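You operate a simulated robot arm through the tools that you are given. There is no shell and no other tool. Be economical: measure what you need, move in short steps, check, and stop when the job is done.

The job below is to be done with a simulated two-armed robot. You get a single attempt, and the scene is never put back.

JOB
Pick up the white jar with one hand, pass it to the other hand and put it on the middle shelf of the steel shelves. Set down upright: white jar.

The check looks at the end state, three seconds after you hand in, the way a careful person would. Anything else that was tipped, shoved, dropped, spilled or broken makes it a failure.

ROBOT AND FRAMES
Two 6-joint arms with two-finger parallel grippers on one trunk, on a base that drives. Base frame: it is fixed to the floor where the robot stands at the start and does not move with it; the origin is under the middle of the robot, x ahead of it, y to its left, z up. Units: mm, degrees, N and s.
The left shoulder is at the start at [80, 216, 1565], the right one opposite. With the tool pointing down near the work surface each hand reaches from about 100 to 320 mm from the robot's upright axis, wherever it stands, measured 20 degrees to its own side. Places, roughly: middle shelf of the steel shelves [600, 400, 900]. Payload 3.43 kg a hand.
The TCP of each hand is the grasp point between the finger pads, 30 mm short of the fingertips. In the tool frame z runs along the fingers and y along their closing line. The gripper opens to 94 mm. The fingers are 28 mm wide and 10 mm thick; the gripper's body (50 by 96 mm) begins 55 mm behind the TCP.
Orientation is told as [roll, pitch, yaw] about the base's x, y, z axes, in that order, counted from this pose: with the fingers straight down and closing along the base's y, the tool's x points along the base's -x, its y along +y and its z along -z.

CONTROLS
- The arms move only by the tool arm_command. It takes "left_steps", "right_steps" or both (then of equal length, played together; a hand with none holds still); each is a list of rows, each a list of 7 numbers: the shift along the base's x, y, z in units of 25 mm (1.0 is 25 mm), then the turn, a rotation vector about the base's x, y, z in units of 6 degrees (1.0 is 6 degrees), then the opening, from 0 (shut) to 1 (fully open). In form: [[dx, dy, dz, ax, ay, az, hand], ...]. A call has 1 to 10 rows; each row shifts and turns the commanded pose from where the row before left it. A call with a number of a shift or a turn outside -1 to 1 is refused whole. Rows are played at 5 a second. More than 50 mm and 8.6 degrees between two rows, or a gripper value outside its range, and nothing of the call is played. Where a pose cannot be reached the arm comes as near as it can. A force on the tool above 40 N (or 10 N above the force at the start of the call, whichever is more), or a blocked arm, ends the call early, and 0.2 s more pass. Each finger travels about 72 mm/s and halts on what it meets, pressing with about 28 N; the grip force reading is that of the motor and also rises with nothing between the fingers. The clock runs only during rows and for 0.2 s after the last one: add rows that do not move to give the fingers time. The reply holds the time, the measured pose of the TCP, the force on the tool along the base axes, the opening and the grip force, in the units named above and with some noise, with the torque about the TCP (base axes, N m) and any sound that the robot's microphone picked up, and new pictures: "views" is both (left out), scene, wrist or none (wrist: the cameras of the hands that moved).
- Cameras (640 x 400 px; columns grow to the right, rows downward): "scene" is now at [92.6, -16.1, 1709.4]; the picture's right is [-0.22, -0.98, 0.00], its down [-0.85, 0.19, -0.49] and it looks along [0.48, -0.11, -0.87] (base axes); focal length 255 px, centre (320, 200). "left" rides on the left gripper at [76, -14, -103] in its tool frame; the picture's right is [0.18, 0.98, 0.00], its down [-0.75, 0.14, -0.64] and it looks along [-0.63, 0.12, 0.77] (tool axes); focal length 243 px, centre (320, 200). "right" rides on the right gripper at [76, 14, -102] in its tool frame; the picture's right is [-0.18, 0.98, 0.00], its down [-0.75, -0.14, -0.64] and it looks along [-0.63, -0.12, 0.77] (tool axes); focal length 243 px, centre (320, 200). There is no depth. A picture from a camera that has moved, and an enlarged one, comes with that camera's place and axes in the base frame and with its lens.
- slide_trunk(by): slides the trunk up (or, below 0, down) by that many mm; the arms and the scene camera ride with it, the base frame stays. It gives what a move gives, with no picture.
- base_move(legs): drives the robot by 1 to 6 legs, each [ahead, left, turn to the left] in mm, mm and degrees, along the robot's own axes; the way and the turn of a leg run together, so that a leg with both is an arc; at most 1500 mm and 180 degrees a leg. The arms and the cameras ride along, it lands a little off, and it stops where it bumps. It gives what a move gives, and a new picture of the scene camera.
- head_to(pan, tilt): turns the head with the scene camera to pan (to the left, within 86 degrees either way) and tilt (down, from -29 to 69), counted from straight ahead of the robot. It gives what a move gives, and a new picture of the scene camera.
- enlarge(camera, box): a new picture of the part [left, top, right, bottom] of that camera's present view, enlarged. It takes no simulated time.
- close_job(): hands the job in; it is judged then, once.

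Work in short steps. Places have to be worked out from the pictures, the camera data and where the tool is seen: move nearer, look again, correct. Check each grasp and each placing, and mend what went wrong. You have 120 turns and 260 pictures in all, those below and enlarged ones among them. Open the grippers and draw the arms clear of the work before you hand the job in, unless the task says otherwise; then end with one line.

The tools are called after ">>>" as name(argument=value, ...) on one line, values as JSON. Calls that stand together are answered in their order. arm_command: Moves the arms, as the interface text tells. Its arguments: {"type":"object","properties":{"left_steps":{"type":"array","items":{"type":"array","items":{"type":"number"}}},"right_steps":{"type":"array","items":{"type":"array","items":{"type":"number"}}},"views":{"type":"string","enum":["both","scene","wrist","none"]}},"required":[]} The other tools are called the same way: slide_trunk (by) slides the trunk up or down; base_move (legs) drives the base; head_to (pan, tilt) turns the head that bears the scene camera; enlarge (camera, box) takes an enlarged picture of a part of a camera's view; close_job () hands the job in.

At the start:

```text
t: 0.0
left_eef_pos: [523.8, 93.8, 999.8]
left_ee_rot: [0.0, 0.0, -0.1]
left_ft_force: [0.1, -0.4, -0.5]
left_torque: [0.01, 0.0, 0.01]
left_width: 94.0
left_finger_force: 0.1
right_eef_pos: [398.2, -328.2, 998.8]
right_ee_rot: [-0.1, -0.2, -0.1]
right_ft_force: [-0.4, -0.3, 0.7]
right_torque: [0.0, -0.01, 0.01]
right_width: 94.2
right_finger_force: 0.1
trunk travel left (down, up): [-795.0, 45.0]
robot x, y, heading: [3.6, 1.4, -0.2]
head pan, tilt: [-12.7, 60.4]
```

scene: 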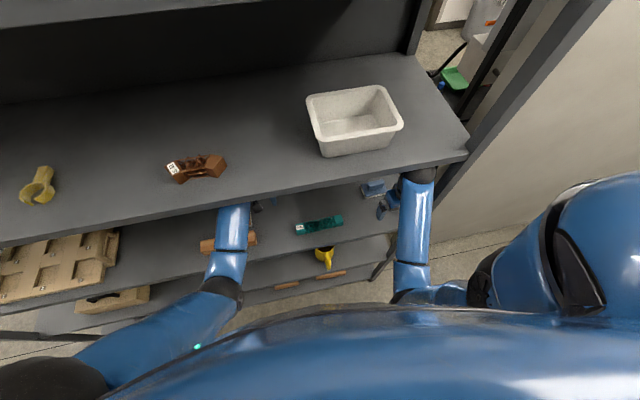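
right: 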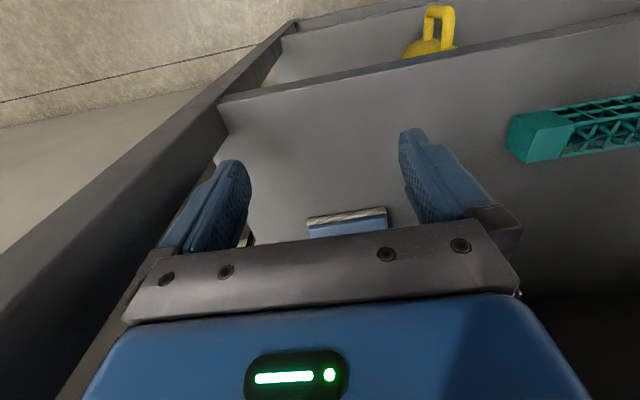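
left: 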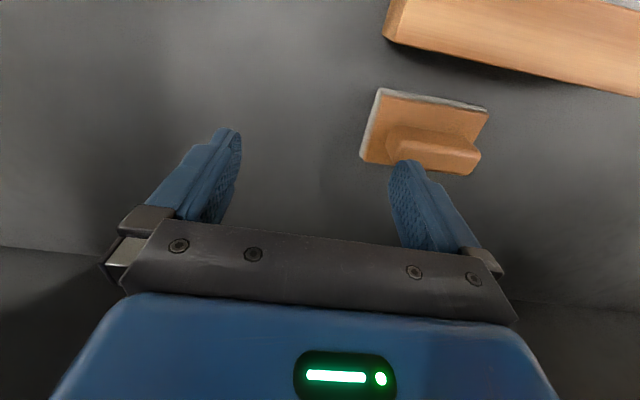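

The scene camera shows shelving right in front with the hands between the tiers; no white jar is visible. I look around with the head to find the jar.

>>> head_to(pan=60, tilt=35)

>>> head_to(pan=-60, tilt=35)

>>> head_to(pan=10, tilt=30)

```text
t: 1.4
left_eef_pos: [523.0, 93.1, 1000.3]
left_ee_rot: [0.0, 0.0, 0.0]
left_ft_force: [0.5, -0.2, 0.1]
left_torque: [0.02, 0.03, -0.01]
left_width: 94.0
left_finger_force: 0.0
right_eef_pos: [398.9, -329.1, 999.6]
right_ee_rot: [-0.1, -0.2, 0.0]
right_ft_force: [-1.1, -0.6, -0.9]
right_torque: [0.01, -0.01, 0.03]
right_width: 94.2
right_finger_force: 0.1
trunk travel left (down, up): [-795.0, 45.0]
robot x, y, heading: [-0.7, 0.5, 0.3]
head pan, tilt: [60.0, 35.0]
camera scene: at [72.2, 74.7, 1744.2], right [0.87, -0.5, 0.0], down [-0.29, -0.5, -0.82], along [0.41, 0.71, -0.57], focal length 255 px, centre (320, 200)
```

scene: 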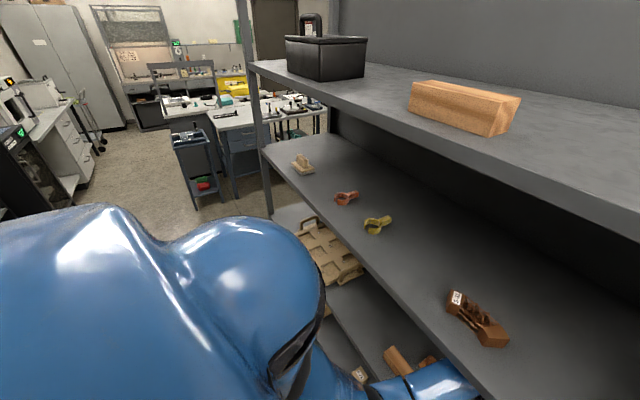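

```text
t: 3.5
left_eef_pos: [522.9, 93.7, 1001.3]
left_ee_rot: [0.0, 0.0, 0.0]
left_ft_force: [-0.6, 0.6, 0.7]
left_torque: [0.03, 0.01, -0.01]
left_width: 93.9
left_finger_force: 0.1
right_eef_pos: [397.8, -329.6, 998.2]
right_ee_rot: [-0.1, -0.1, 0.0]
right_ft_force: [-0.5, -0.4, -1.0]
right_torque: [0.01, -0.03, -0.02]
right_width: 94.2
right_finger_force: 0.0
trunk travel left (down, up): [-795.0, 45.0]
robot x, y, heading: [-0.1, -1.4, -0.2]
head pan, tilt: [-60.0, 35.0]
camera scene: at [72.2, -77.8, 1744.2], right [-0.87, -0.5, 0.0], down [-0.29, 0.5, -0.82], along [0.41, -0.71, -0.57], focal length 255 px, centre (320, 200)
```

scene: 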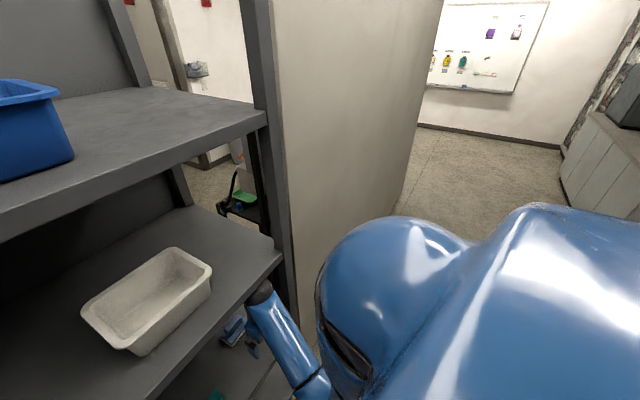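

```text
t: 4.9
left_eef_pos: [522.5, 93.6, 999.2]
left_ee_rot: [0.0, 0.0, 0.0]
left_ft_force: [-0.8, -0.3, 1.0]
left_torque: [-0.01, 0.01, -0.02]
left_width: 94.1
left_finger_force: 0.1
right_eef_pos: [398.2, -330.0, 997.8]
right_ee_rot: [-0.2, -0.3, 0.0]
right_ft_force: [0.3, -0.4, -0.6]
right_torque: [-0.04, 0.01, 0.02]
right_width: 93.9
right_finger_force: 0.0
trunk travel left (down, up): [-795.0, 45.0]
robot x, y, heading: [-0.8, -0.6, -0.1]
head pan, tilt: [10.0, 30.0]
camera scene: at [117.2, 14.1, 1752.0], right [0.17, -0.98, 0.0], down [-0.49, -0.09, -0.87], along [0.85, 0.15, -0.5], focal length 255 px, centre (320, 200)
```

scene: 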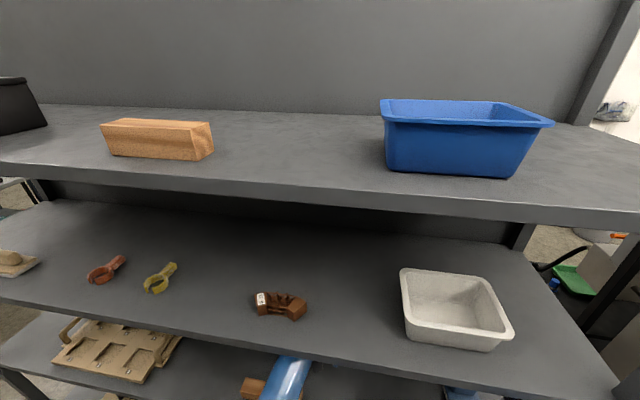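

No jar on the upper tiers. I look down to the lower tiers and behind.

>>> head_to(pan=35, tilt=65)

>>> head_to(pan=86, tilt=25)

>>> head_to(pan=-86, tilt=25)

```text
t: 5.9
left_eef_pos: [523.8, 94.3, 999.6]
left_ee_rot: [0.0, 0.0, 0.1]
left_ft_force: [-0.3, 1.1, 0.3]
left_torque: [0.0, 0.04, -0.02]
left_width: 94.0
left_finger_force: 0.0
right_eef_pos: [398.3, -330.3, 999.1]
right_ee_rot: [-0.3, -0.2, 0.0]
right_ft_force: [1.1, 0.1, 0.4]
right_torque: [-0.02, -0.01, 0.02]
right_width: 94.0
right_finger_force: 0.2
trunk travel left (down, up): [-795.0, 45.0]
robot x, y, heading: [0.9, 1.3, -0.1]
head pan, tilt: [35.0, 65.0]
camera scene: at [77.8, 33.3, 1704.4], right [0.57, -0.82, 0.0], down [-0.74, -0.52, -0.42], along [0.35, 0.24, -0.91], focal length 255 px, centre (320, 200)
```

scene: 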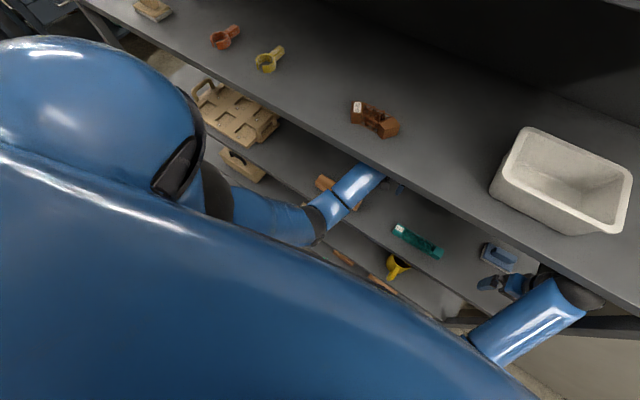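

```text
t: 7.1
left_eef_pos: [524.3, 94.2, 998.5]
left_ee_rot: [0.0, 0.0, 0.0]
left_ft_force: [-0.1, -0.3, -0.8]
left_torque: [-0.01, 0.02, 0.01]
left_width: 94.1
left_finger_force: 0.1
right_eef_pos: [398.5, -329.3, 997.8]
right_ee_rot: [-0.2, -0.2, 0.0]
right_ft_force: [-0.4, 0.5, -0.3]
right_torque: [-0.02, 0.0, -0.01]
right_width: 94.1
right_finger_force: 0.0
trunk travel left (down, up): [-795.0, 45.0]
robot x, y, heading: [-2.0, -0.4, 0.1]
head pan, tilt: [85.9, 25.0]
camera scene: at [34.8, 90.4, 1759.9], right [1.0, -0.07, 0.0], down [-0.03, -0.42, -0.91], along [0.06, 0.9, -0.42], focal length 255 px, centre (320, 200)
```

scene: 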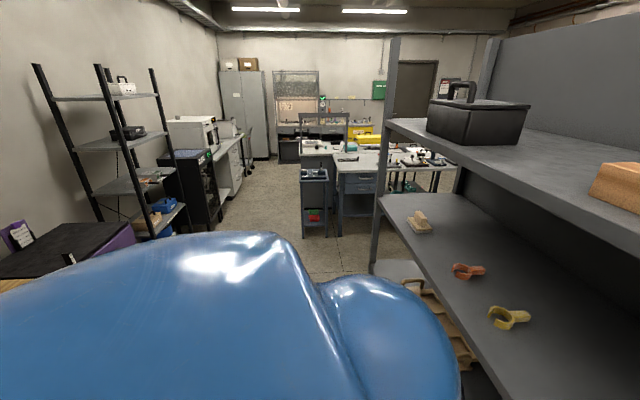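

```text
t: 9.7
left_eef_pos: [522.1, 94.6, 1000.3]
left_ee_rot: [0.0, 0.0, 0.0]
left_ft_force: [0.4, -0.4, 0.0]
left_torque: [-0.02, -0.01, 0.0]
left_width: 94.3
left_finger_force: 0.1
right_eef_pos: [397.1, -328.7, 998.5]
right_ee_rot: [-0.1, -0.3, 0.0]
right_ft_force: [0.4, 0.0, -0.4]
right_torque: [0.03, 0.0, 0.01]
right_width: 94.0
right_finger_force: 0.0
trunk travel left (down, up): [-795.0, 45.0]
robot x, y, heading: [0.2, -0.3, -0.1]
head pan, tilt: [-85.9, 25.0]
camera scene: at [34.7, -93.5, 1760.0], right [-1.0, -0.07, 0.0], down [-0.03, 0.42, -0.91], along [0.06, -0.9, -0.42], focal length 255 px, centre (320, 200)
```

scene: 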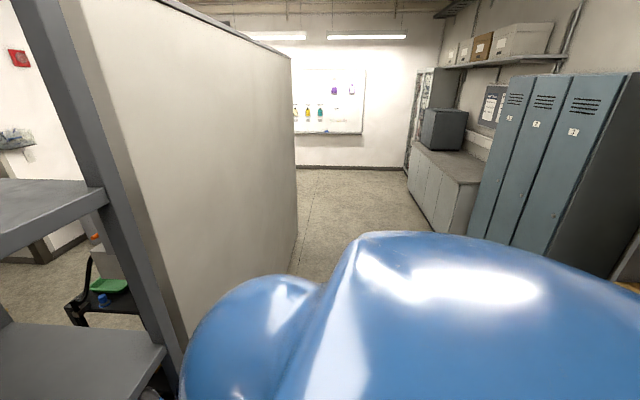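

The hands are inside the third tier; nothing stands in their way outward. I back the robot straight out so I can look into the lower tiers.

>>> base_move(legs=[[-500, 0, 0]])

>>> head_to(pan=0, tilt=45)

```text
t: 12.6
left_eef_pos: [35.5, 93.6, 997.6]
left_ee_rot: [0.0, 0.1, -0.3]
left_ft_force: [0.8, -0.4, -0.2]
left_torque: [-0.01, -0.03, 0.01]
left_width: 94.0
left_finger_force: 0.0
right_eef_pos: [-91.0, -329.2, 998.1]
right_ee_rot: [0.0, -0.1, -0.3]
right_ft_force: [0.4, -0.1, 0.9]
right_torque: [-0.01, 0.0, 0.03]
right_width: 94.0
right_finger_force: 0.1
trunk travel left (down, up): [-795.0, 45.0]
robot x, y, heading: [-489.5, 2.9, -0.4]
head pan, tilt: [-85.9, 25.0]
camera scene: at [-452.8, -92.5, 1759.9], right [-1.0, -0.07, 0.0], down [-0.03, 0.42, -0.91], along [0.06, -0.9, -0.42], focal length 255 px, centre (320, 200)
```

scene: 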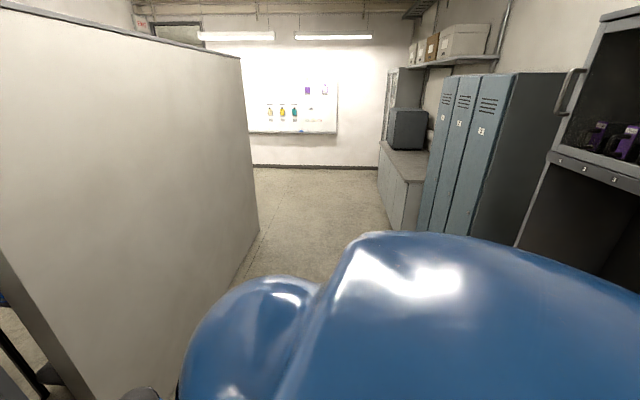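

```text
t: 14.2
left_eef_pos: [33.5, 91.8, 999.9]
left_ee_rot: [-0.1, -0.1, -0.2]
left_ft_force: [-0.1, 0.9, 0.1]
left_torque: [0.01, 0.0, -0.01]
left_width: 93.9
left_finger_force: 0.0
right_eef_pos: [-92.4, -329.7, 998.0]
right_ee_rot: [-0.2, -0.2, -0.3]
right_ft_force: [-0.9, 0.0, -0.4]
right_torque: [0.0, 0.02, -0.02]
right_width: 94.1
right_finger_force: 0.0
trunk travel left (down, up): [-795.0, 45.0]
robot x, y, heading: [-486.0, 1.4, -0.3]
head pan, tilt: [0.0, 45.0]
camera scene: at [-380.9, -1.0, 1729.4], right [-0.01, -1.0, 0.0], down [-0.71, 0.0, -0.71], along [0.71, 0.0, -0.71], focal length 255 px, centre (320, 200)
```

scene: 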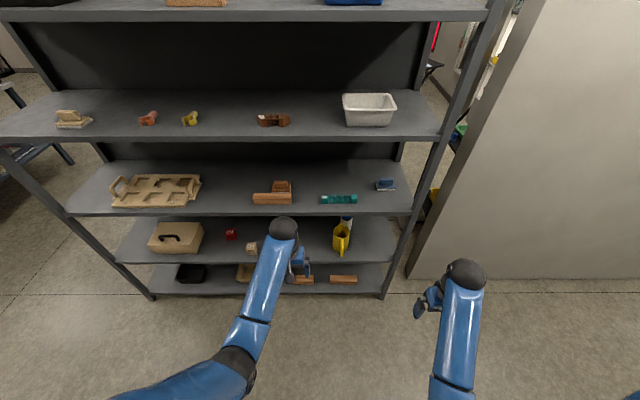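

Five tiers are visible; a whitish thing stands behind the yellow item on the fourth tier. Enlarge.

>>> enlarge(camera="scene", box=[220, 170, 420, 295])

>>> enlarge(camera="scene", box=[60, 90, 260, 300])

```text
3.20 times, centred on (320, 232) of scene
camera zoom: at [-380.9, -1.0, 1729.4], right [-0.01, -1.0, 0.0], down [-0.71, 0.0, -0.71], along [0.71, 0.0, -0.71], focal length 815 px, centre (320, 96)
```

zoom: 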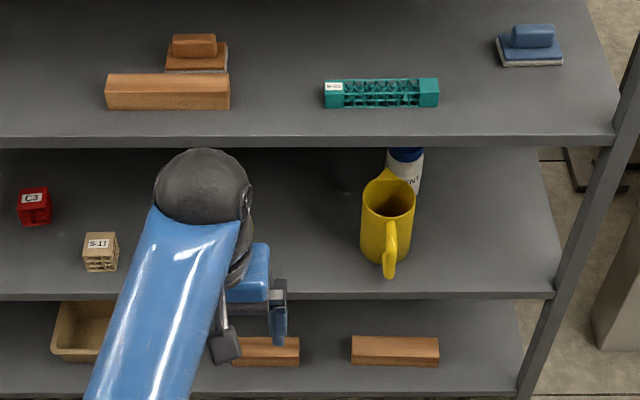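

```text
1.90 times, centred on (160, 195) of scene
camera zoom: at [-380.9, -1.0, 1729.4], right [-0.01, -1.0, 0.0], down [-0.71, 0.0, -0.71], along [0.71, 0.0, -0.71], focal length 485 px, centre (625, 210)
```

zoom: 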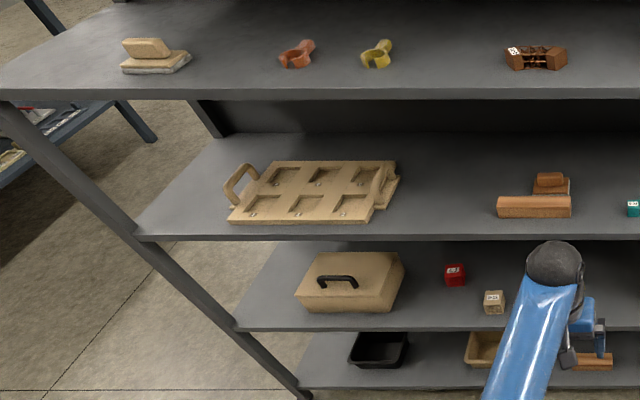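

A white bottle-like jar with a blue lid stands behind the yellow cup on the 4th tier (z≈515); tier 3 (z≈900) is the middle shelf. I lower the trunk to look in level.

>>> slide_trunk(by=-600)

>>> head_to(pan=-15, tilt=25)

>>> head_to(pan=35, tilt=20)

```text
refused: -600 is not a number from -400 to 400
```

```text
t: 15.0
left_eef_pos: [34.2, 93.3, 998.9]
left_ee_rot: [-0.1, -0.1, -0.3]
left_ft_force: [0.1, -0.3, 0.9]
left_torque: [-0.02, -0.02, 0.0]
left_width: 94.0
left_finger_force: 0.0
right_eef_pos: [-92.5, -329.8, 999.0]
right_ee_rot: [-0.1, -0.2, -0.3]
right_ft_force: [1.1, 0.4, -0.4]
right_torque: [-0.01, 0.03, -0.01]
right_width: 94.1
right_finger_force: 0.0
trunk travel left (down, up): [-795.0, 45.0]
robot x, y, heading: [-489.4, 3.3, -0.4]
head pan, tilt: [-15.0, 25.0]
camera scene: at [-372.9, -24.7, 1759.9], right [-0.26, -0.96, 0.0], down [-0.41, 0.11, -0.91], along [0.87, -0.24, -0.42], focal length 255 px, centre (320, 200)
```

scene: 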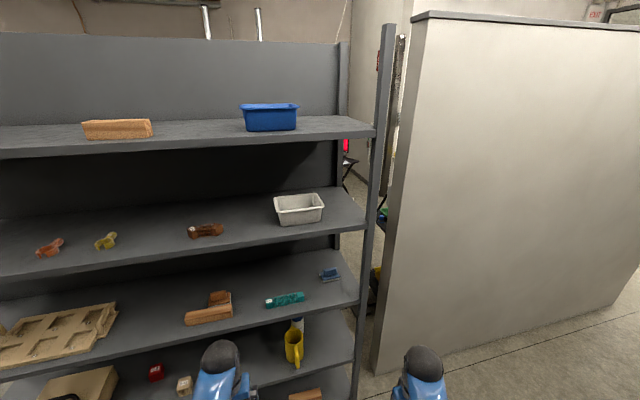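

```text
t: 16.2
left_eef_pos: [33.9, 93.2, 1000.2]
left_ee_rot: [0.0, 0.0, -0.2]
left_ft_force: [0.3, 0.2, 0.5]
left_torque: [0.04, -0.01, 0.0]
left_width: 94.1
left_finger_force: 0.0
right_eef_pos: [-93.4, -329.2, 998.8]
right_ee_rot: [-0.1, -0.2, -0.3]
right_ft_force: [-0.3, -0.3, -0.3]
right_torque: [0.02, 0.0, 0.0]
right_width: 94.1
right_finger_force: 0.2
trunk travel left (down, up): [-795.0, 45.0]
robot x, y, heading: [-488.8, 1.7, -0.0]
head pan, tilt: [35.0, 20.0]
camera scene: at [-385.3, 52.5, 1768.0], right [0.57, -0.82, 0.0], down [-0.28, -0.19, -0.94], along [0.77, 0.53, -0.34], focal length 255 px, centre (320, 200)
```

scene: 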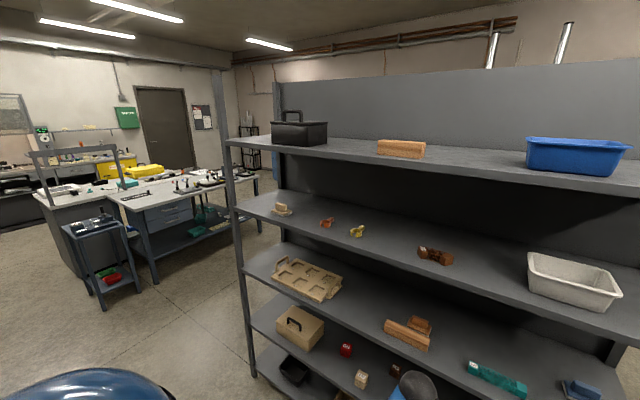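

The trunk takes at most 400 per call. Lower 400 then look.

>>> slide_trunk(by=-400)

>>> slide_trunk(by=-200)

>>> head_to(pan=-10, tilt=32)

```text
t: 20.0
left_eef_pos: [33.6, 92.9, 600.4]
left_ee_rot: [0.0, -0.1, -0.3]
left_ft_force: [0.6, -0.7, 0.1]
left_torque: [-0.02, -0.03, 0.03]
left_width: 93.9
left_finger_force: 0.0
right_eef_pos: [-93.5, -329.8, 597.9]
right_ee_rot: [-0.2, -0.2, -0.4]
right_ft_force: [1.0, 0.1, 0.6]
right_torque: [-0.02, 0.0, -0.05]
right_width: 94.0
right_finger_force: 0.0
trunk travel left (down, up): [-395.0, 445.0]
robot x, y, heading: [-489.1, 2.1, -0.3]
head pan, tilt: [35.0, 20.0]
```

```text
t: 22.2
left_eef_pos: [33.7, 92.8, 400.3]
left_ee_rot: [0.0, 0.0, -0.4]
left_ft_force: [0.4, 1.0, -0.1]
left_torque: [0.0, -0.03, 0.01]
left_width: 94.1
left_finger_force: 0.1
right_eef_pos: [-93.5, -329.7, 397.7]
right_ee_rot: [0.0, -0.1, -0.2]
right_ft_force: [-0.3, -0.7, 0.4]
right_torque: [0.0, 0.0, -0.02]
right_width: 93.9
right_finger_force: 0.0
trunk travel left (down, up): [-195.0, 645.0]
robot x, y, heading: [-490.9, 5.9, -0.2]
head pan, tilt: [35.0, 20.0]
```

```text
t: 23.3
left_eef_pos: [33.6, 92.3, 400.6]
left_ee_rot: [-0.1, -0.2, -0.3]
left_ft_force: [0.6, 0.3, -0.5]
left_torque: [-0.01, 0.03, -0.01]
left_width: 94.0
left_finger_force: 0.1
right_eef_pos: [-92.7, -330.3, 398.3]
right_ee_rot: [-0.1, -0.2, -0.3]
right_ft_force: [-0.2, 0.4, -0.4]
right_torque: [0.03, 0.01, 0.03]
right_width: 93.9
right_finger_force: 0.1
trunk travel left (down, up): [-195.0, 645.0]
robot x, y, heading: [-491.6, 3.1, -0.3]
head pan, tilt: [-10.0, 32.0]
camera scene: at [-373.8, -16.4, 1148.8], right [-0.18, -0.98, 0.0], down [-0.52, 0.09, -0.85], along [0.83, -0.15, -0.53], focal length 255 px, centre (320, 200)
```

scene: 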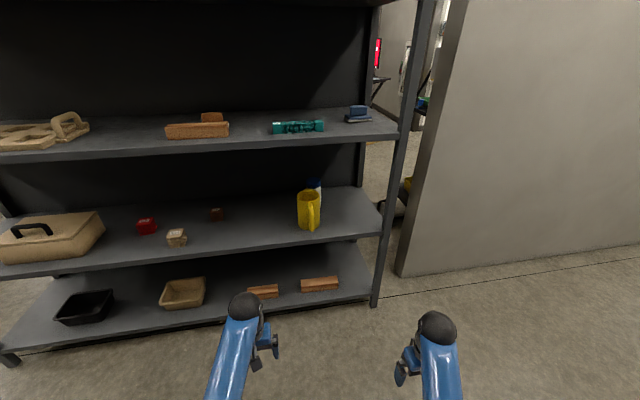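

>>> enlarge(camera="scene", box=[260, 150, 400, 240])

>>> enlarge(camera="scene", box=[0, 80, 260, 300])

```text
4.44 times, centred on (330, 195) of scene
camera zoom: at [-373.8, -16.4, 1148.8], right [-0.18, -0.98, 0.0], down [-0.52, 0.09, -0.85], along [0.83, -0.15, -0.53], focal length 1132 px, centre (276, 222)
```

zoom: 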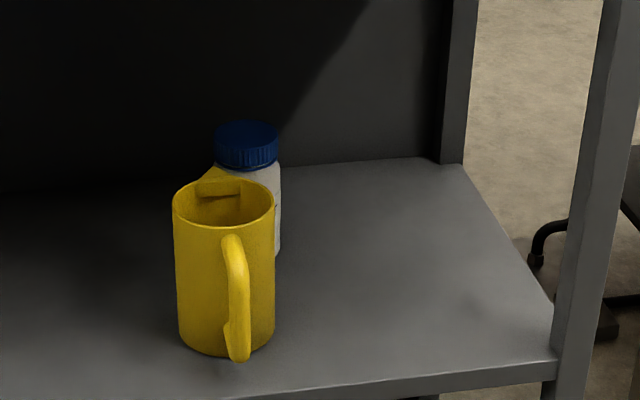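

```text
1.82 times, centred on (130, 190) of scene
camera zoom: at [-373.8, -16.4, 1148.8], right [-0.18, -0.98, 0.0], down [-0.52, 0.09, -0.85], along [0.83, -0.15, -0.53], focal length 463 px, centre (666, 218)
```

zoom: 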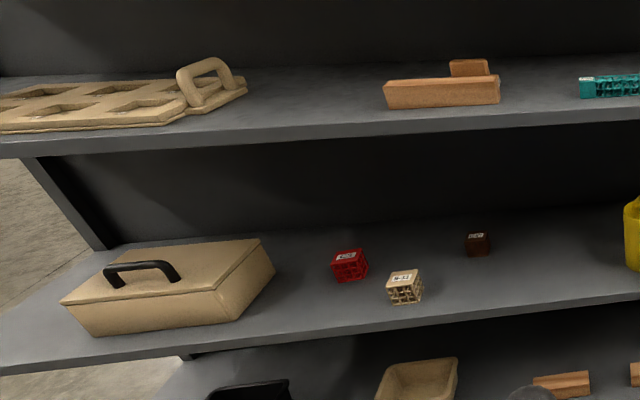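

The jar is at about (587,−160), on tier z≈497, height ≈155, with the cup (≈(480,−117)) in front of it on the left side. I'll take it with the right hand, tilted, from the front right; first I pitch and lift the right hand and pull the left hand back.

>>> arm_command(left_steps=[[-1, 0.5, 0, 0, 0, 0, 1], [-1, 0.5, 0, 0, 0, 0, 1], [-1, 0.5, 0, 0, 0, 0, 1], [-1, 0.5, 0, 0, 0, 0, 1], [-1, 0.5, 0, 0, 0, 0, 1], [-1, 0.5, 0, 0, 0, 0, 1], [-1, 0.5, 0, 0, 0, 0, 1], [-1, 0.5, 0, 0, 0, 0, 1], [0, 0, 0, 0, 0, 0, 1], [0, 0, 0, 0, 0, 0, 1]], right_steps=[[0, 0, 1, 0, -0.833, 0, 1], [0, 0, 1, 0, -0.833, 0, 1], [0, 0, 1, 0, -0.833, 0, 1], [0, 0, 1, 0, -0.833, 0, 1], [0, 0, 1, 0, -0.833, 0, 1], [0, 0, 1, 0, -0.833, 0, 1], [0, 0, 1, 0, -0.833, 0, 1], [0, 0, 1, 0, -0.833, 0, 1], [0, 0, 1, 0, -0.833, 0, 1], [0, 0, 1, 0, -0.833, 0, 1]], views="scene")

>>> arm_command(right_steps=[[0.5, 0, 0, 0, 0, 0.833, 1], [0.5, 0, 0, 0, 0, 0.833, 1], [0.5, 0, 0, 0, 0, 0.833, 1], [0.5, 0, 0, 0, 0, 0.833, 1], [0, 0, 0, 0, 0, 0, 1]], views="both")

```text
t: 25.5
left_eef_pos: [-165.7, 191.4, 401.2]
left_ee_rot: [0.0, 0.0, -0.2]
left_ft_force: [-0.5, -0.2, -0.8]
left_torque: [0.02, -0.04, 0.0]
left_width: 93.8
left_finger_force: 0.1
right_eef_pos: [-50.5, -357.6, 625.0]
right_ee_rot: [0.2, -50.3, -0.5]
right_ft_force: [0.2, 0.1, 0.2]
right_torque: [-0.01, -0.03, 0.01]
right_width: 94.0
right_finger_force: 0.1
right hand out of reach, approached as far as the arm can: row 7, 8, 9, 10
trunk travel left (down, up): [-195.0, 645.0]
robot x, y, heading: [-488.0, 1.3, -0.5]
head pan, tilt: [-10.0, 32.0]
camera scene: at [-373.9, -16.5, 1148.8], right [-0.18, -0.98, 0.0], down [-0.52, 0.09, -0.85], along [0.83, -0.15, -0.53], focal length 255 px, centre (320, 200)
```

scene: 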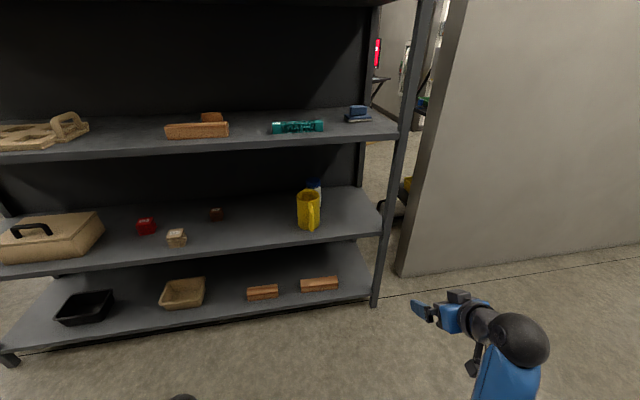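

```text
t: 26.7
left_eef_pos: [-165.7, 190.7, 400.3]
left_ee_rot: [0.0, 0.0, -0.2]
left_ft_force: [0.4, 0.1, -0.2]
left_torque: [0.02, 0.03, 0.0]
left_width: 94.2
left_finger_force: 0.0
right_eef_pos: [0.6, -358.0, 626.0]
right_ee_rot: [0.3, -50.1, 19.6]
right_ft_force: [-0.2, 0.5, 0.6]
right_torque: [-0.01, -0.01, -0.01]
right_width: 94.1
right_finger_force: 0.1
trunk travel left (down, up): [-195.0, 645.0]
robot x, y, heading: [-489.3, 3.2, -0.2]
head pan, tilt: [-10.0, 32.0]
camera scene: at [-374.0, -16.4, 1148.9], right [-0.18, -0.98, 0.0], down [-0.52, 0.09, -0.85], along [0.83, -0.15, -0.53], focal length 255 px, centre (320, 200)
camera right: at [-125.4, -388.1, 632.2], right [-0.22, 0.96, 0.14], down [0.04, -0.14, 0.99], along [0.97, 0.23, -0.01], focal length 243 px, centre (320, 200)
```

scene: 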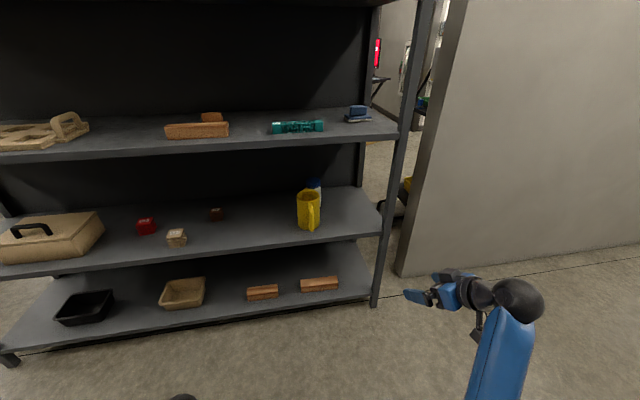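
right: 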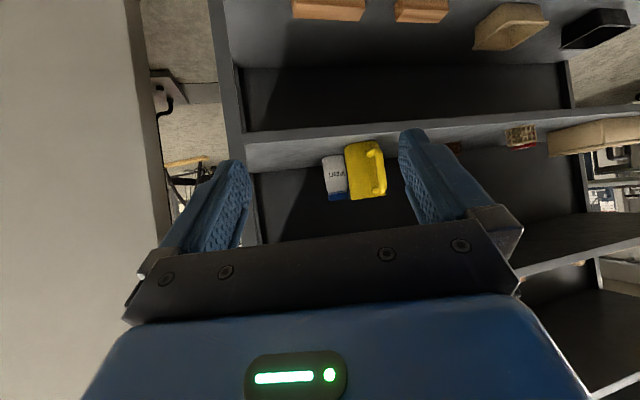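

The wrist camera sees jar and cup side by side (upside down). Enlarge to measure.

>>> enlarge(camera="right", box=[280, 120, 420, 210])

```text
4.44 times, centred on (350, 165) of right
camera zoom: at [-125.4, -388.1, 632.2], right [-0.22, 0.96, 0.14], down [0.04, -0.14, 0.99], along [0.97, 0.23, -0.01], focal length 1078 px, centre (187, 356)
```

zoom: 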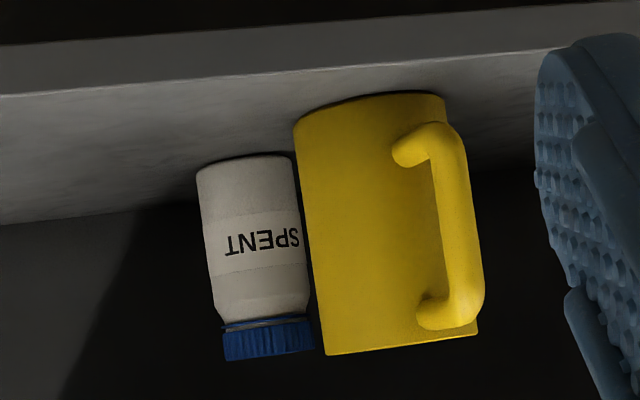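

Jar ≈(590,−159), Ø65; cup ≈(470,−115), spout toward +x; front post's inner edge at y≈−405. A straight approach at yaw 35° clears all. I turn the robot 15° left then drive to stage the hand in front of the opening.

>>> base_move(legs=[[0, 0, 15], [250, -163, 0]])

>>> head_to(pan=-25, tilt=35)

>>> enlarge(camera="right", box=[0, 0, 640, 400])

```text
t: 29.6
left_eef_pos: [56.5, 175.7, 399.8]
left_ee_rot: [0.0, -0.1, 15.2]
left_ft_force: [-0.2, 0.2, 0.8]
left_torque: [0.05, -0.04, 0.01]
left_width: 94.0
left_finger_force: 0.1
right_eef_pos: [363.1, -310.4, 624.9]
right_ee_rot: [0.2, -50.2, 34.9]
right_ft_force: [1.4, -0.1, -0.6]
right_torque: [0.05, -0.02, 0.04]
right_width: 94.0
right_finger_force: 0.0
trunk travel left (down, up): [-195.0, 645.0]
robot x, y, heading: [-209.2, -93.1, 15.3]
head pan, tilt: [-10.0, 32.0]
camera scene: at [-89.5, -79.4, 1148.7], right [0.09, -1.0, 0.0], down [-0.53, -0.05, -0.85], along [0.84, 0.08, -0.53], focal length 255 px, centre (320, 200)
```

scene: 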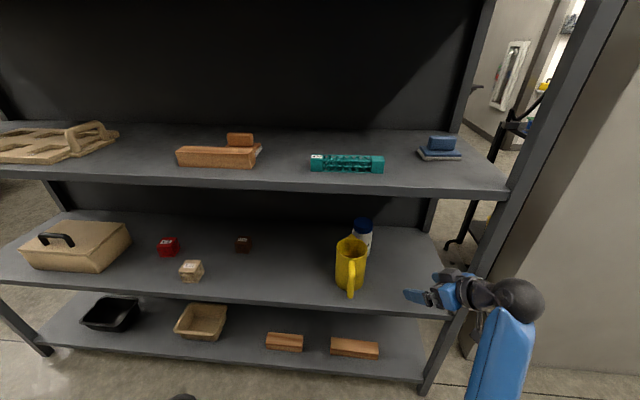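

```text
t: 30.4
left_eef_pos: [56.7, 175.4, 399.8]
left_ee_rot: [0.0, 0.0, 15.1]
left_ft_force: [-1.5, 0.1, -0.1]
left_torque: [0.01, 0.01, -0.01]
left_width: 94.0
left_finger_force: 0.1
right_eef_pos: [361.7, -310.2, 625.3]
right_ee_rot: [0.3, -50.2, 35.1]
right_ft_force: [0.4, -0.1, -0.5]
right_torque: [-0.01, -0.02, 0.04]
right_width: 94.0
right_finger_force: 0.0
trunk travel left (down, up): [-195.0, 645.0]
robot x, y, heading: [-204.6, -95.7, 15.3]
head pan, tilt: [-25.0, 35.0]
camera scene: at [-92.6, -102.2, 1144.2], right [-0.17, -0.99, 0.0], down [-0.57, 0.1, -0.82], along [0.81, -0.14, -0.57], focal length 255 px, centre (320, 200)
```

scene: 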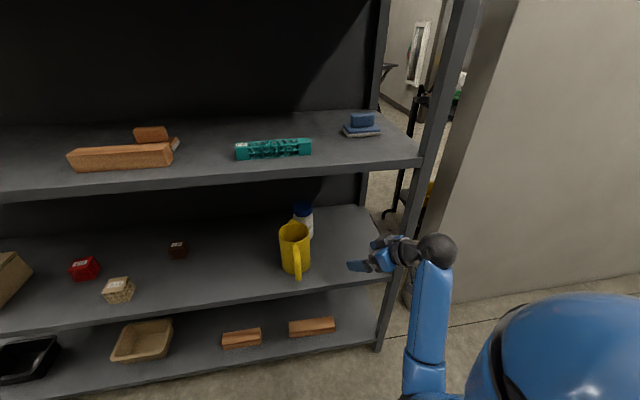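

```text
1.00 times, centred on (320, 200) of right (not enlarged: the box is as wide or as high as the picture)
camera zoom: at [248.6, -371.4, 632.1], right [-0.47, 0.87, 0.14], down [0.07, -0.12, 0.99], along [0.88, 0.48, -0.01], focal length 243 px, centre (320, 200)
```

zoom: 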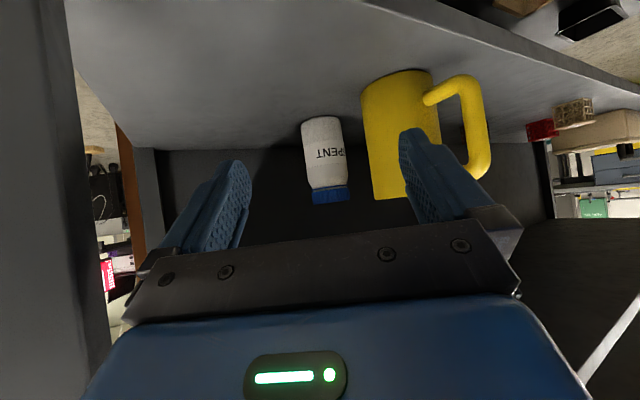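

Post and cup are both clear of the hand. I advance along the approach direction and lower in four small steps, with the gripper narrowed to ~83 mm.

>>> arm_command(right_steps=[[0.865, 0.555, -0.325, 0, 0, 0, 0.88], [0.865, 0.555, -0.325, 0, 0, 0, 0.88], [0.865, 0.555, -0.325, 0, 0, 0, 0.88], [0.865, 0.555, -0.325, 0, 0, 0, 0.88], [0, 0, 0, 0, 0, 0, 0.88]])

```text
t: 31.6
left_eef_pos: [55.2, 176.1, 400.4]
left_ee_rot: [0.0, 0.0, 15.2]
left_ft_force: [-0.5, 0.0, 0.3]
left_torque: [-0.03, -0.01, 0.0]
left_width: 93.8
left_finger_force: 0.0
right_eef_pos: [447.4, -252.6, 592.9]
right_ee_rot: [0.2, -50.2, 35.0]
right_ft_force: [0.4, 0.1, 0.2]
right_torque: [0.04, -0.01, -0.01]
right_width: 82.7
right_finger_force: 0.0
trunk travel left (down, up): [-195.0, 645.0]
robot x, y, heading: [-208.6, -93.7, 15.2]
head pan, tilt: [-25.0, 35.0]
camera scene: at [-92.7, -102.3, 1144.2], right [-0.17, -0.99, 0.0], down [-0.57, 0.1, -0.82], along [0.81, -0.14, -0.57], focal length 255 px, centre (320, 200)
camera right: at [334.6, -314.8, 599.5], right [-0.47, 0.87, 0.14], down [0.07, -0.12, 0.99], along [0.88, 0.48, -0.01], focal length 243 px, centre (320, 200)
```

scene: 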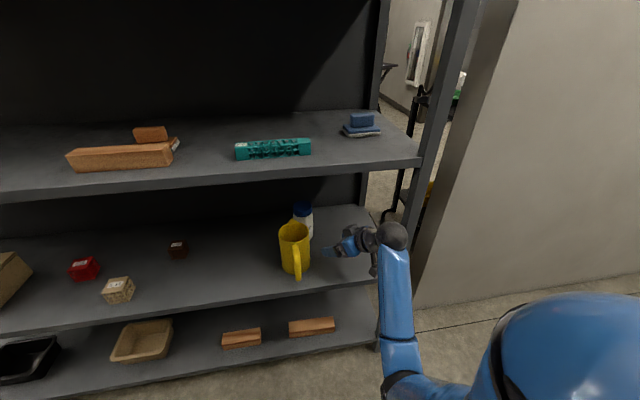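
right: 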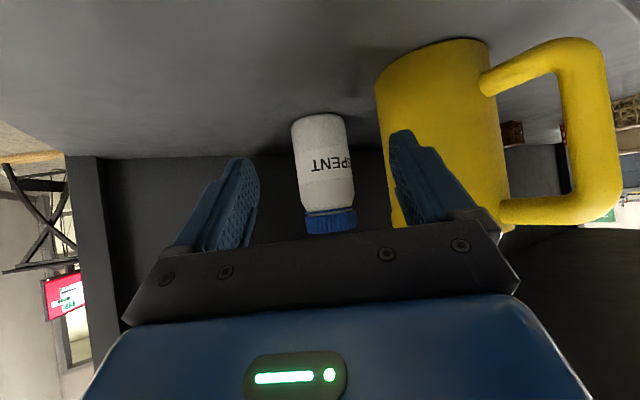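

The cup's side is within a few mm of the left finger's line, so I go more to +x first, then yaw 10° more left, so the final approach is at 45°.

>>> arm_command(right_steps=[[0.97, 0.2, -0.2, 0, 0, 0, 0.88], [0.97, 0.45, -0.2, 0, 0, 0, 0.88], [0.97, 0.45, -0.2, 0, 0, 0, 0.88], [0, 0, 0, 0, 0, 0.83, 0.88], [0, 0, 0, 0, 0, 0.83, 0.88], [0, 0, 0, 0, 0, 0, 0.88]])

>>> enlarge(camera="scene", box=[240, 160, 460, 300])

```text
t: 33.0
left_eef_pos: [55.7, 176.5, 400.1]
left_ee_rot: [0.0, 0.1, 15.2]
left_ft_force: [0.1, -0.4, 0.3]
left_torque: [-0.02, -0.02, 0.03]
left_width: 93.9
left_finger_force: 0.0
right_eef_pos: [520.1, -226.5, 578.7]
right_ee_rot: [0.4, -50.1, 45.0]
right_ft_force: [-0.1, -0.4, 1.1]
right_torque: [0.01, -0.04, 0.03]
right_width: 82.9
right_finger_force: 0.1
trunk travel left (down, up): [-195.0, 645.0]
robot x, y, heading: [-205.0, -92.1, 15.2]
head pan, tilt: [-25.0, 35.0]
camera scene: at [-92.6, -102.2, 1144.2], right [-0.17, -0.99, 0.0], down [-0.57, 0.1, -0.82], along [0.81, -0.14, -0.57], focal length 255 px, centre (320, 200)
camera right: at [420.1, -307.0, 585.0], right [-0.61, 0.78, 0.14], down [0.09, -0.11, 0.99], along [0.78, 0.62, -0.01], focal length 243 px, centre (320, 200)
```

scene: 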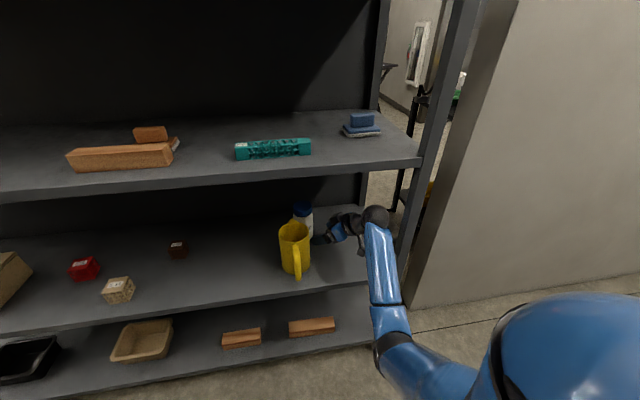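
right: 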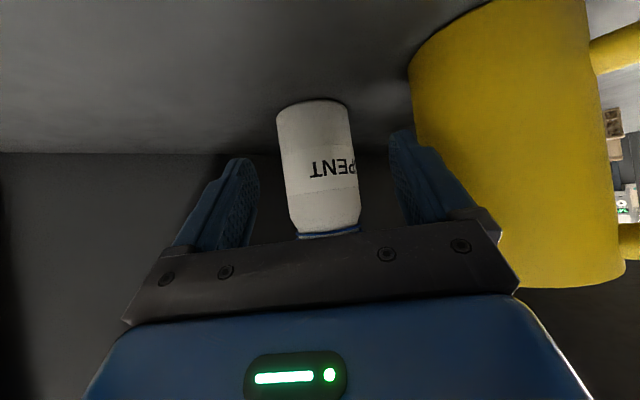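

```text
2.86 times, centred on (350, 230) of scene
camera zoom: at [-92.6, -102.2, 1144.2], right [-0.17, -0.99, 0.0], down [-0.57, 0.1, -0.82], along [0.81, -0.14, -0.57], focal length 728 px, centre (234, 114)
```

zoom: 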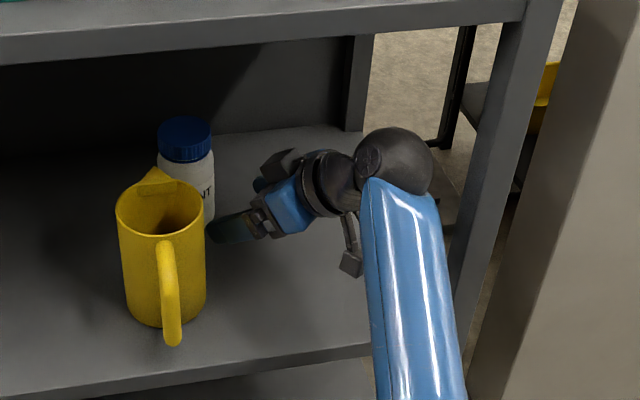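

The jar is centred between the fingers and ~83 mm ahead along the camera's axis; cup clear by ~15 mm. Advance 45 mm along that axis and check.

>>> arm_command(right_steps=[[0.7, 0.56, -0.24, 0, 0, 0, 0.88], [0.7, 0.56, -0.24, 0, 0, 0, 0.88], [0, 0, 0, 0, 0, 0, 0.88]])

```text
t: 33.8
left_eef_pos: [55.0, 175.8, 399.8]
left_ee_rot: [0.0, 0.0, 15.2]
left_ft_force: [0.4, 0.1, -0.3]
left_torque: [0.01, 0.01, -0.01]
left_width: 94.1
left_finger_force: 0.1
right_eef_pos: [555.9, -198.9, 567.1]
right_ee_rot: [0.2, -50.3, 45.0]
right_ft_force: [0.6, -0.9, 0.1]
right_torque: [0.01, 0.01, 0.0]
right_width: 82.9
right_finger_force: 0.0
trunk travel left (down, up): [-195.0, 645.0]
robot x, y, heading: [-206.2, -93.6, 15.4]
head pan, tilt: [-25.0, 35.0]
camera scene: at [-92.6, -102.3, 1144.2], right [-0.17, -0.99, 0.0], down [-0.57, 0.1, -0.82], along [0.81, -0.14, -0.57], focal length 255 px, centre (320, 200)
camera right: at [454.6, -278.6, 573.7], right [-0.61, 0.78, 0.14], down [0.09, -0.11, 0.99], along [0.78, 0.62, -0.01], focal length 243 px, centre (320, 200)
```

scene: 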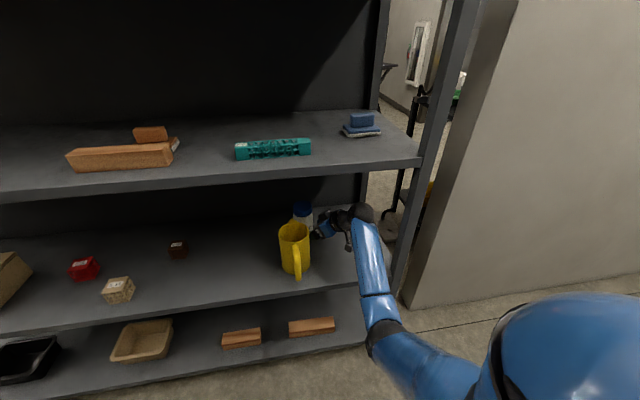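
right: 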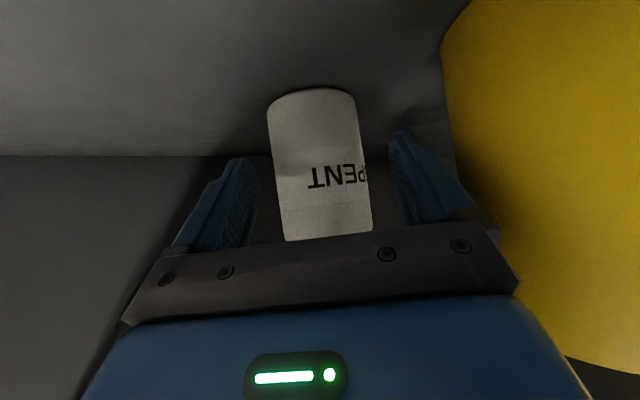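

Width growth gives Ø≈68, ~45 mm remaining, centred. Advance 42 mm more.

>>> arm_command(right_steps=[[0.66, 0.52, -0.25, 0, 0, 0, 0.88], [0.66, 0.52, -0.25, 0, 0, 0, 0.88], [0, 0, 0, 0, 0, 0, 0.88]])

>>> enlarge(camera="scene", box=[240, 160, 460, 300])

```text
t: 34.6
left_eef_pos: [56.1, 176.6, 399.0]
left_ee_rot: [-0.1, 0.0, 15.1]
left_ft_force: [0.3, 0.4, -0.1]
left_torque: [-0.04, -0.01, -0.01]
left_width: 94.0
left_finger_force: 0.1
right_eef_pos: [587.1, -172.4, 552.8]
right_ee_rot: [0.2, -50.2, 45.0]
right_ft_force: [0.2, -0.6, -0.5]
right_torque: [0.0, 0.0, 0.0]
right_width: 82.7
right_finger_force: 0.0
trunk travel left (down, up): [-195.0, 645.0]
robot x, y, heading: [-212.1, -91.6, 15.3]
head pan, tilt: [-25.0, 35.0]
camera scene: at [-92.6, -102.3, 1144.2], right [-0.17, -0.99, 0.0], down [-0.57, 0.1, -0.82], along [0.81, -0.14, -0.57], focal length 255 px, centre (320, 200)
camera right: at [486.0, -251.5, 560.6], right [-0.61, 0.78, 0.14], down [0.09, -0.11, 0.99], along [0.78, 0.62, -0.01], focal length 243 px, centre (320, 200)
```

scene: 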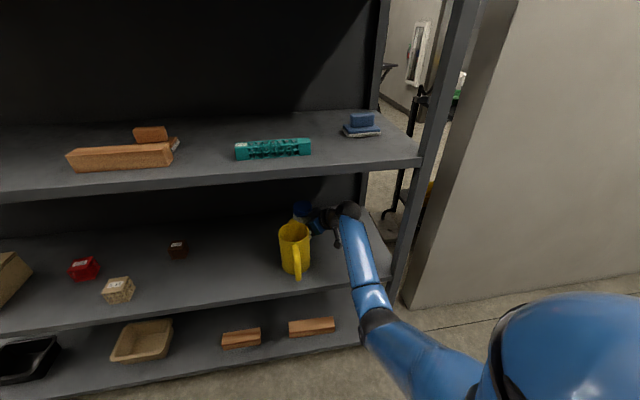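
right: 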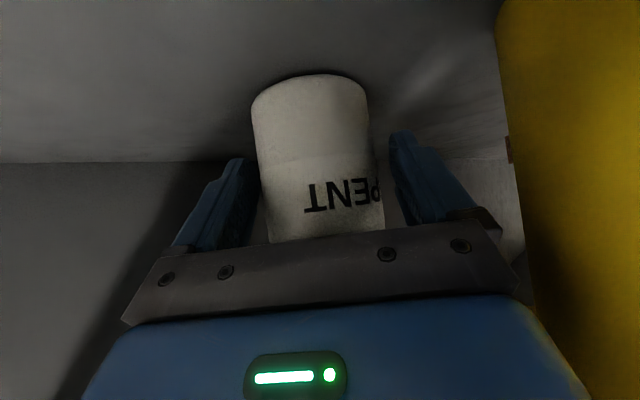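

```text
2.86 times, centred on (350, 230) of scene
camera zoom: at [-92.6, -102.3, 1144.2], right [-0.17, -0.99, 0.0], down [-0.57, 0.1, -0.82], along [0.81, -0.14, -0.57], focal length 728 px, centre (234, 114)
```

zoom: 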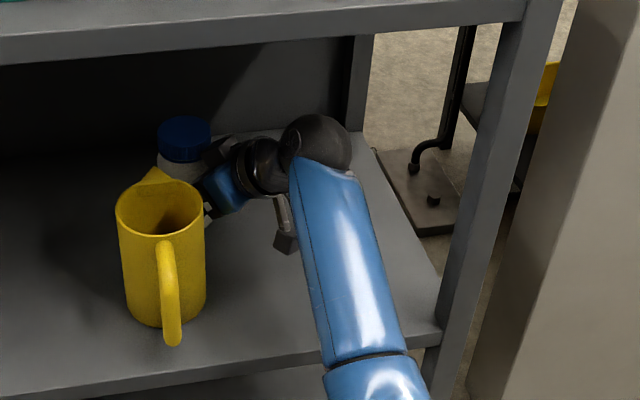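

The jar centre lies ~10 mm past the TCP but within the pads, and the palm's upper edge is close to the jar, so I close here.

>>> arm_command(right_steps=[[0, 0, 0, 0, 0, 0, 0.75], [0, 0, 0, 0, 0, 0, 0.6], [0, 0, 0, 0, 0, 0, 0.4], [0, 0, 0, 0, 0, 0, 0.2], [0, 0, 0, 0, 0, 0, 0.2]])

```text
t: 35.8
left_eef_pos: [56.2, 176.0, 399.8]
left_ee_rot: [-0.1, 0.1, 15.2]
left_ft_force: [0.5, 0.6, -0.7]
left_torque: [0.01, -0.02, 0.02]
left_width: 94.1
left_finger_force: 0.1
right_eef_pos: [585.5, -171.4, 554.3]
right_ee_rot: [0.2, -50.1, 45.0]
right_ft_force: [-0.1, -0.2, 0.1]
right_torque: [0.01, -0.03, -0.03]
right_width: 66.5
right_finger_force: 27.6
trunk travel left (down, up): [-195.0, 645.0]
robot x, y, heading: [-205.7, -92.7, 15.3]
head pan, tilt: [-25.0, 35.0]
camera scene: at [-92.6, -102.3, 1144.2], right [-0.17, -0.99, 0.0], down [-0.57, 0.1, -0.82], along [0.81, -0.14, -0.57], focal length 255 px, centre (320, 200)
camera right: at [485.9, -251.7, 560.6], right [-0.61, 0.78, 0.14], down [0.09, -0.11, 0.99], along [0.78, 0.62, -0.01], focal length 243 px, centre (320, 200)
```

scene: 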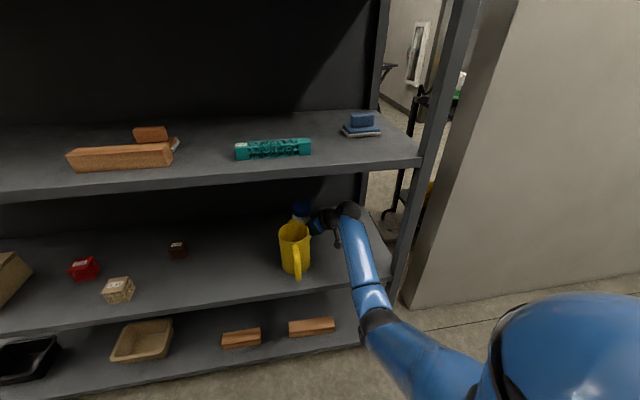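
right: 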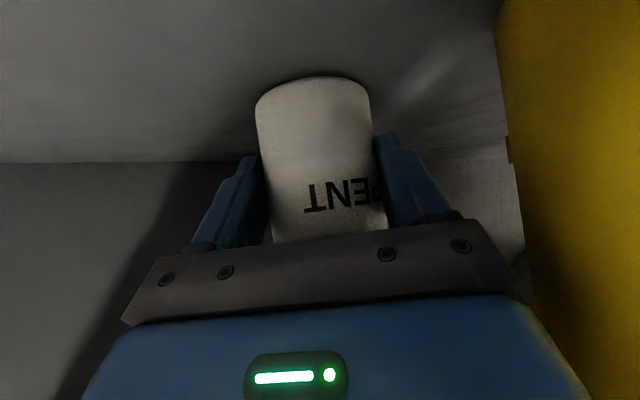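

Gripped at 66.5 mm. Lift 30 mm and check.

>>> arm_command(right_steps=[[0, 0, 0.4, 0, 0, 0, 0.2], [0, 0, 0.4, 0, 0, 0, 0.2], [0, 0, 0.4, 0, 0, 0, 0.2], [0, 0, 0, 0, 0, 0, 0.2]])

```text
t: 36.8
left_eef_pos: [55.7, 175.5, 398.2]
left_ee_rot: [0.0, 0.0, 15.2]
left_ft_force: [-0.6, 0.9, -0.7]
left_torque: [0.0, -0.02, -0.02]
left_width: 94.1
left_finger_force: 0.0
right_eef_pos: [586.8, -171.0, 584.1]
right_ee_rot: [0.3, -50.3, 44.9]
right_ft_force: [0.4, -0.1, -2.1]
right_torque: [-0.02, 0.05, 0.01]
right_width: 66.5
right_finger_force: 28.3
trunk travel left (down, up): [-195.0, 645.0]
robot x, y, heading: [-208.4, -95.5, 15.4]
head pan, tilt: [-25.0, 35.0]
camera scene: at [-92.2, -102.2, 1144.1], right [-0.17, -0.99, 0.0], down [-0.57, 0.1, -0.82], along [0.81, -0.14, -0.57], focal length 255 px, centre (320, 200)
camera right: at [487.3, -251.0, 590.5], right [-0.61, 0.78, 0.14], down [0.09, -0.11, 0.99], along [0.78, 0.62, -0.01], focal length 243 px, centre (320, 200)
```

scene: 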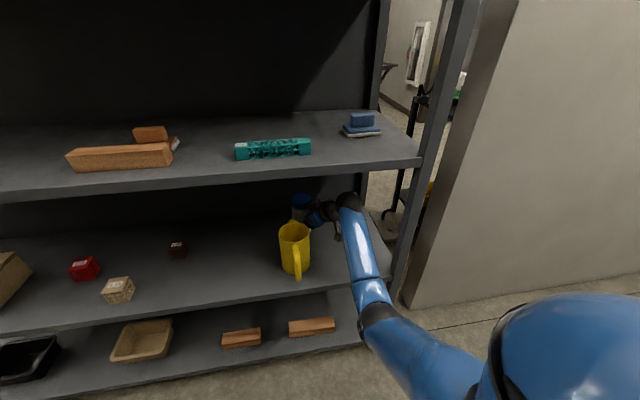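
right: 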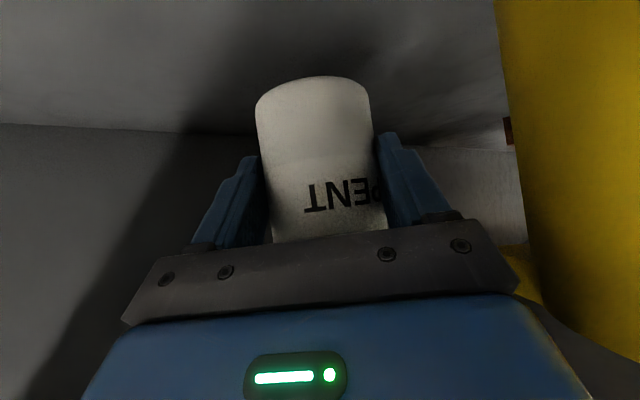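

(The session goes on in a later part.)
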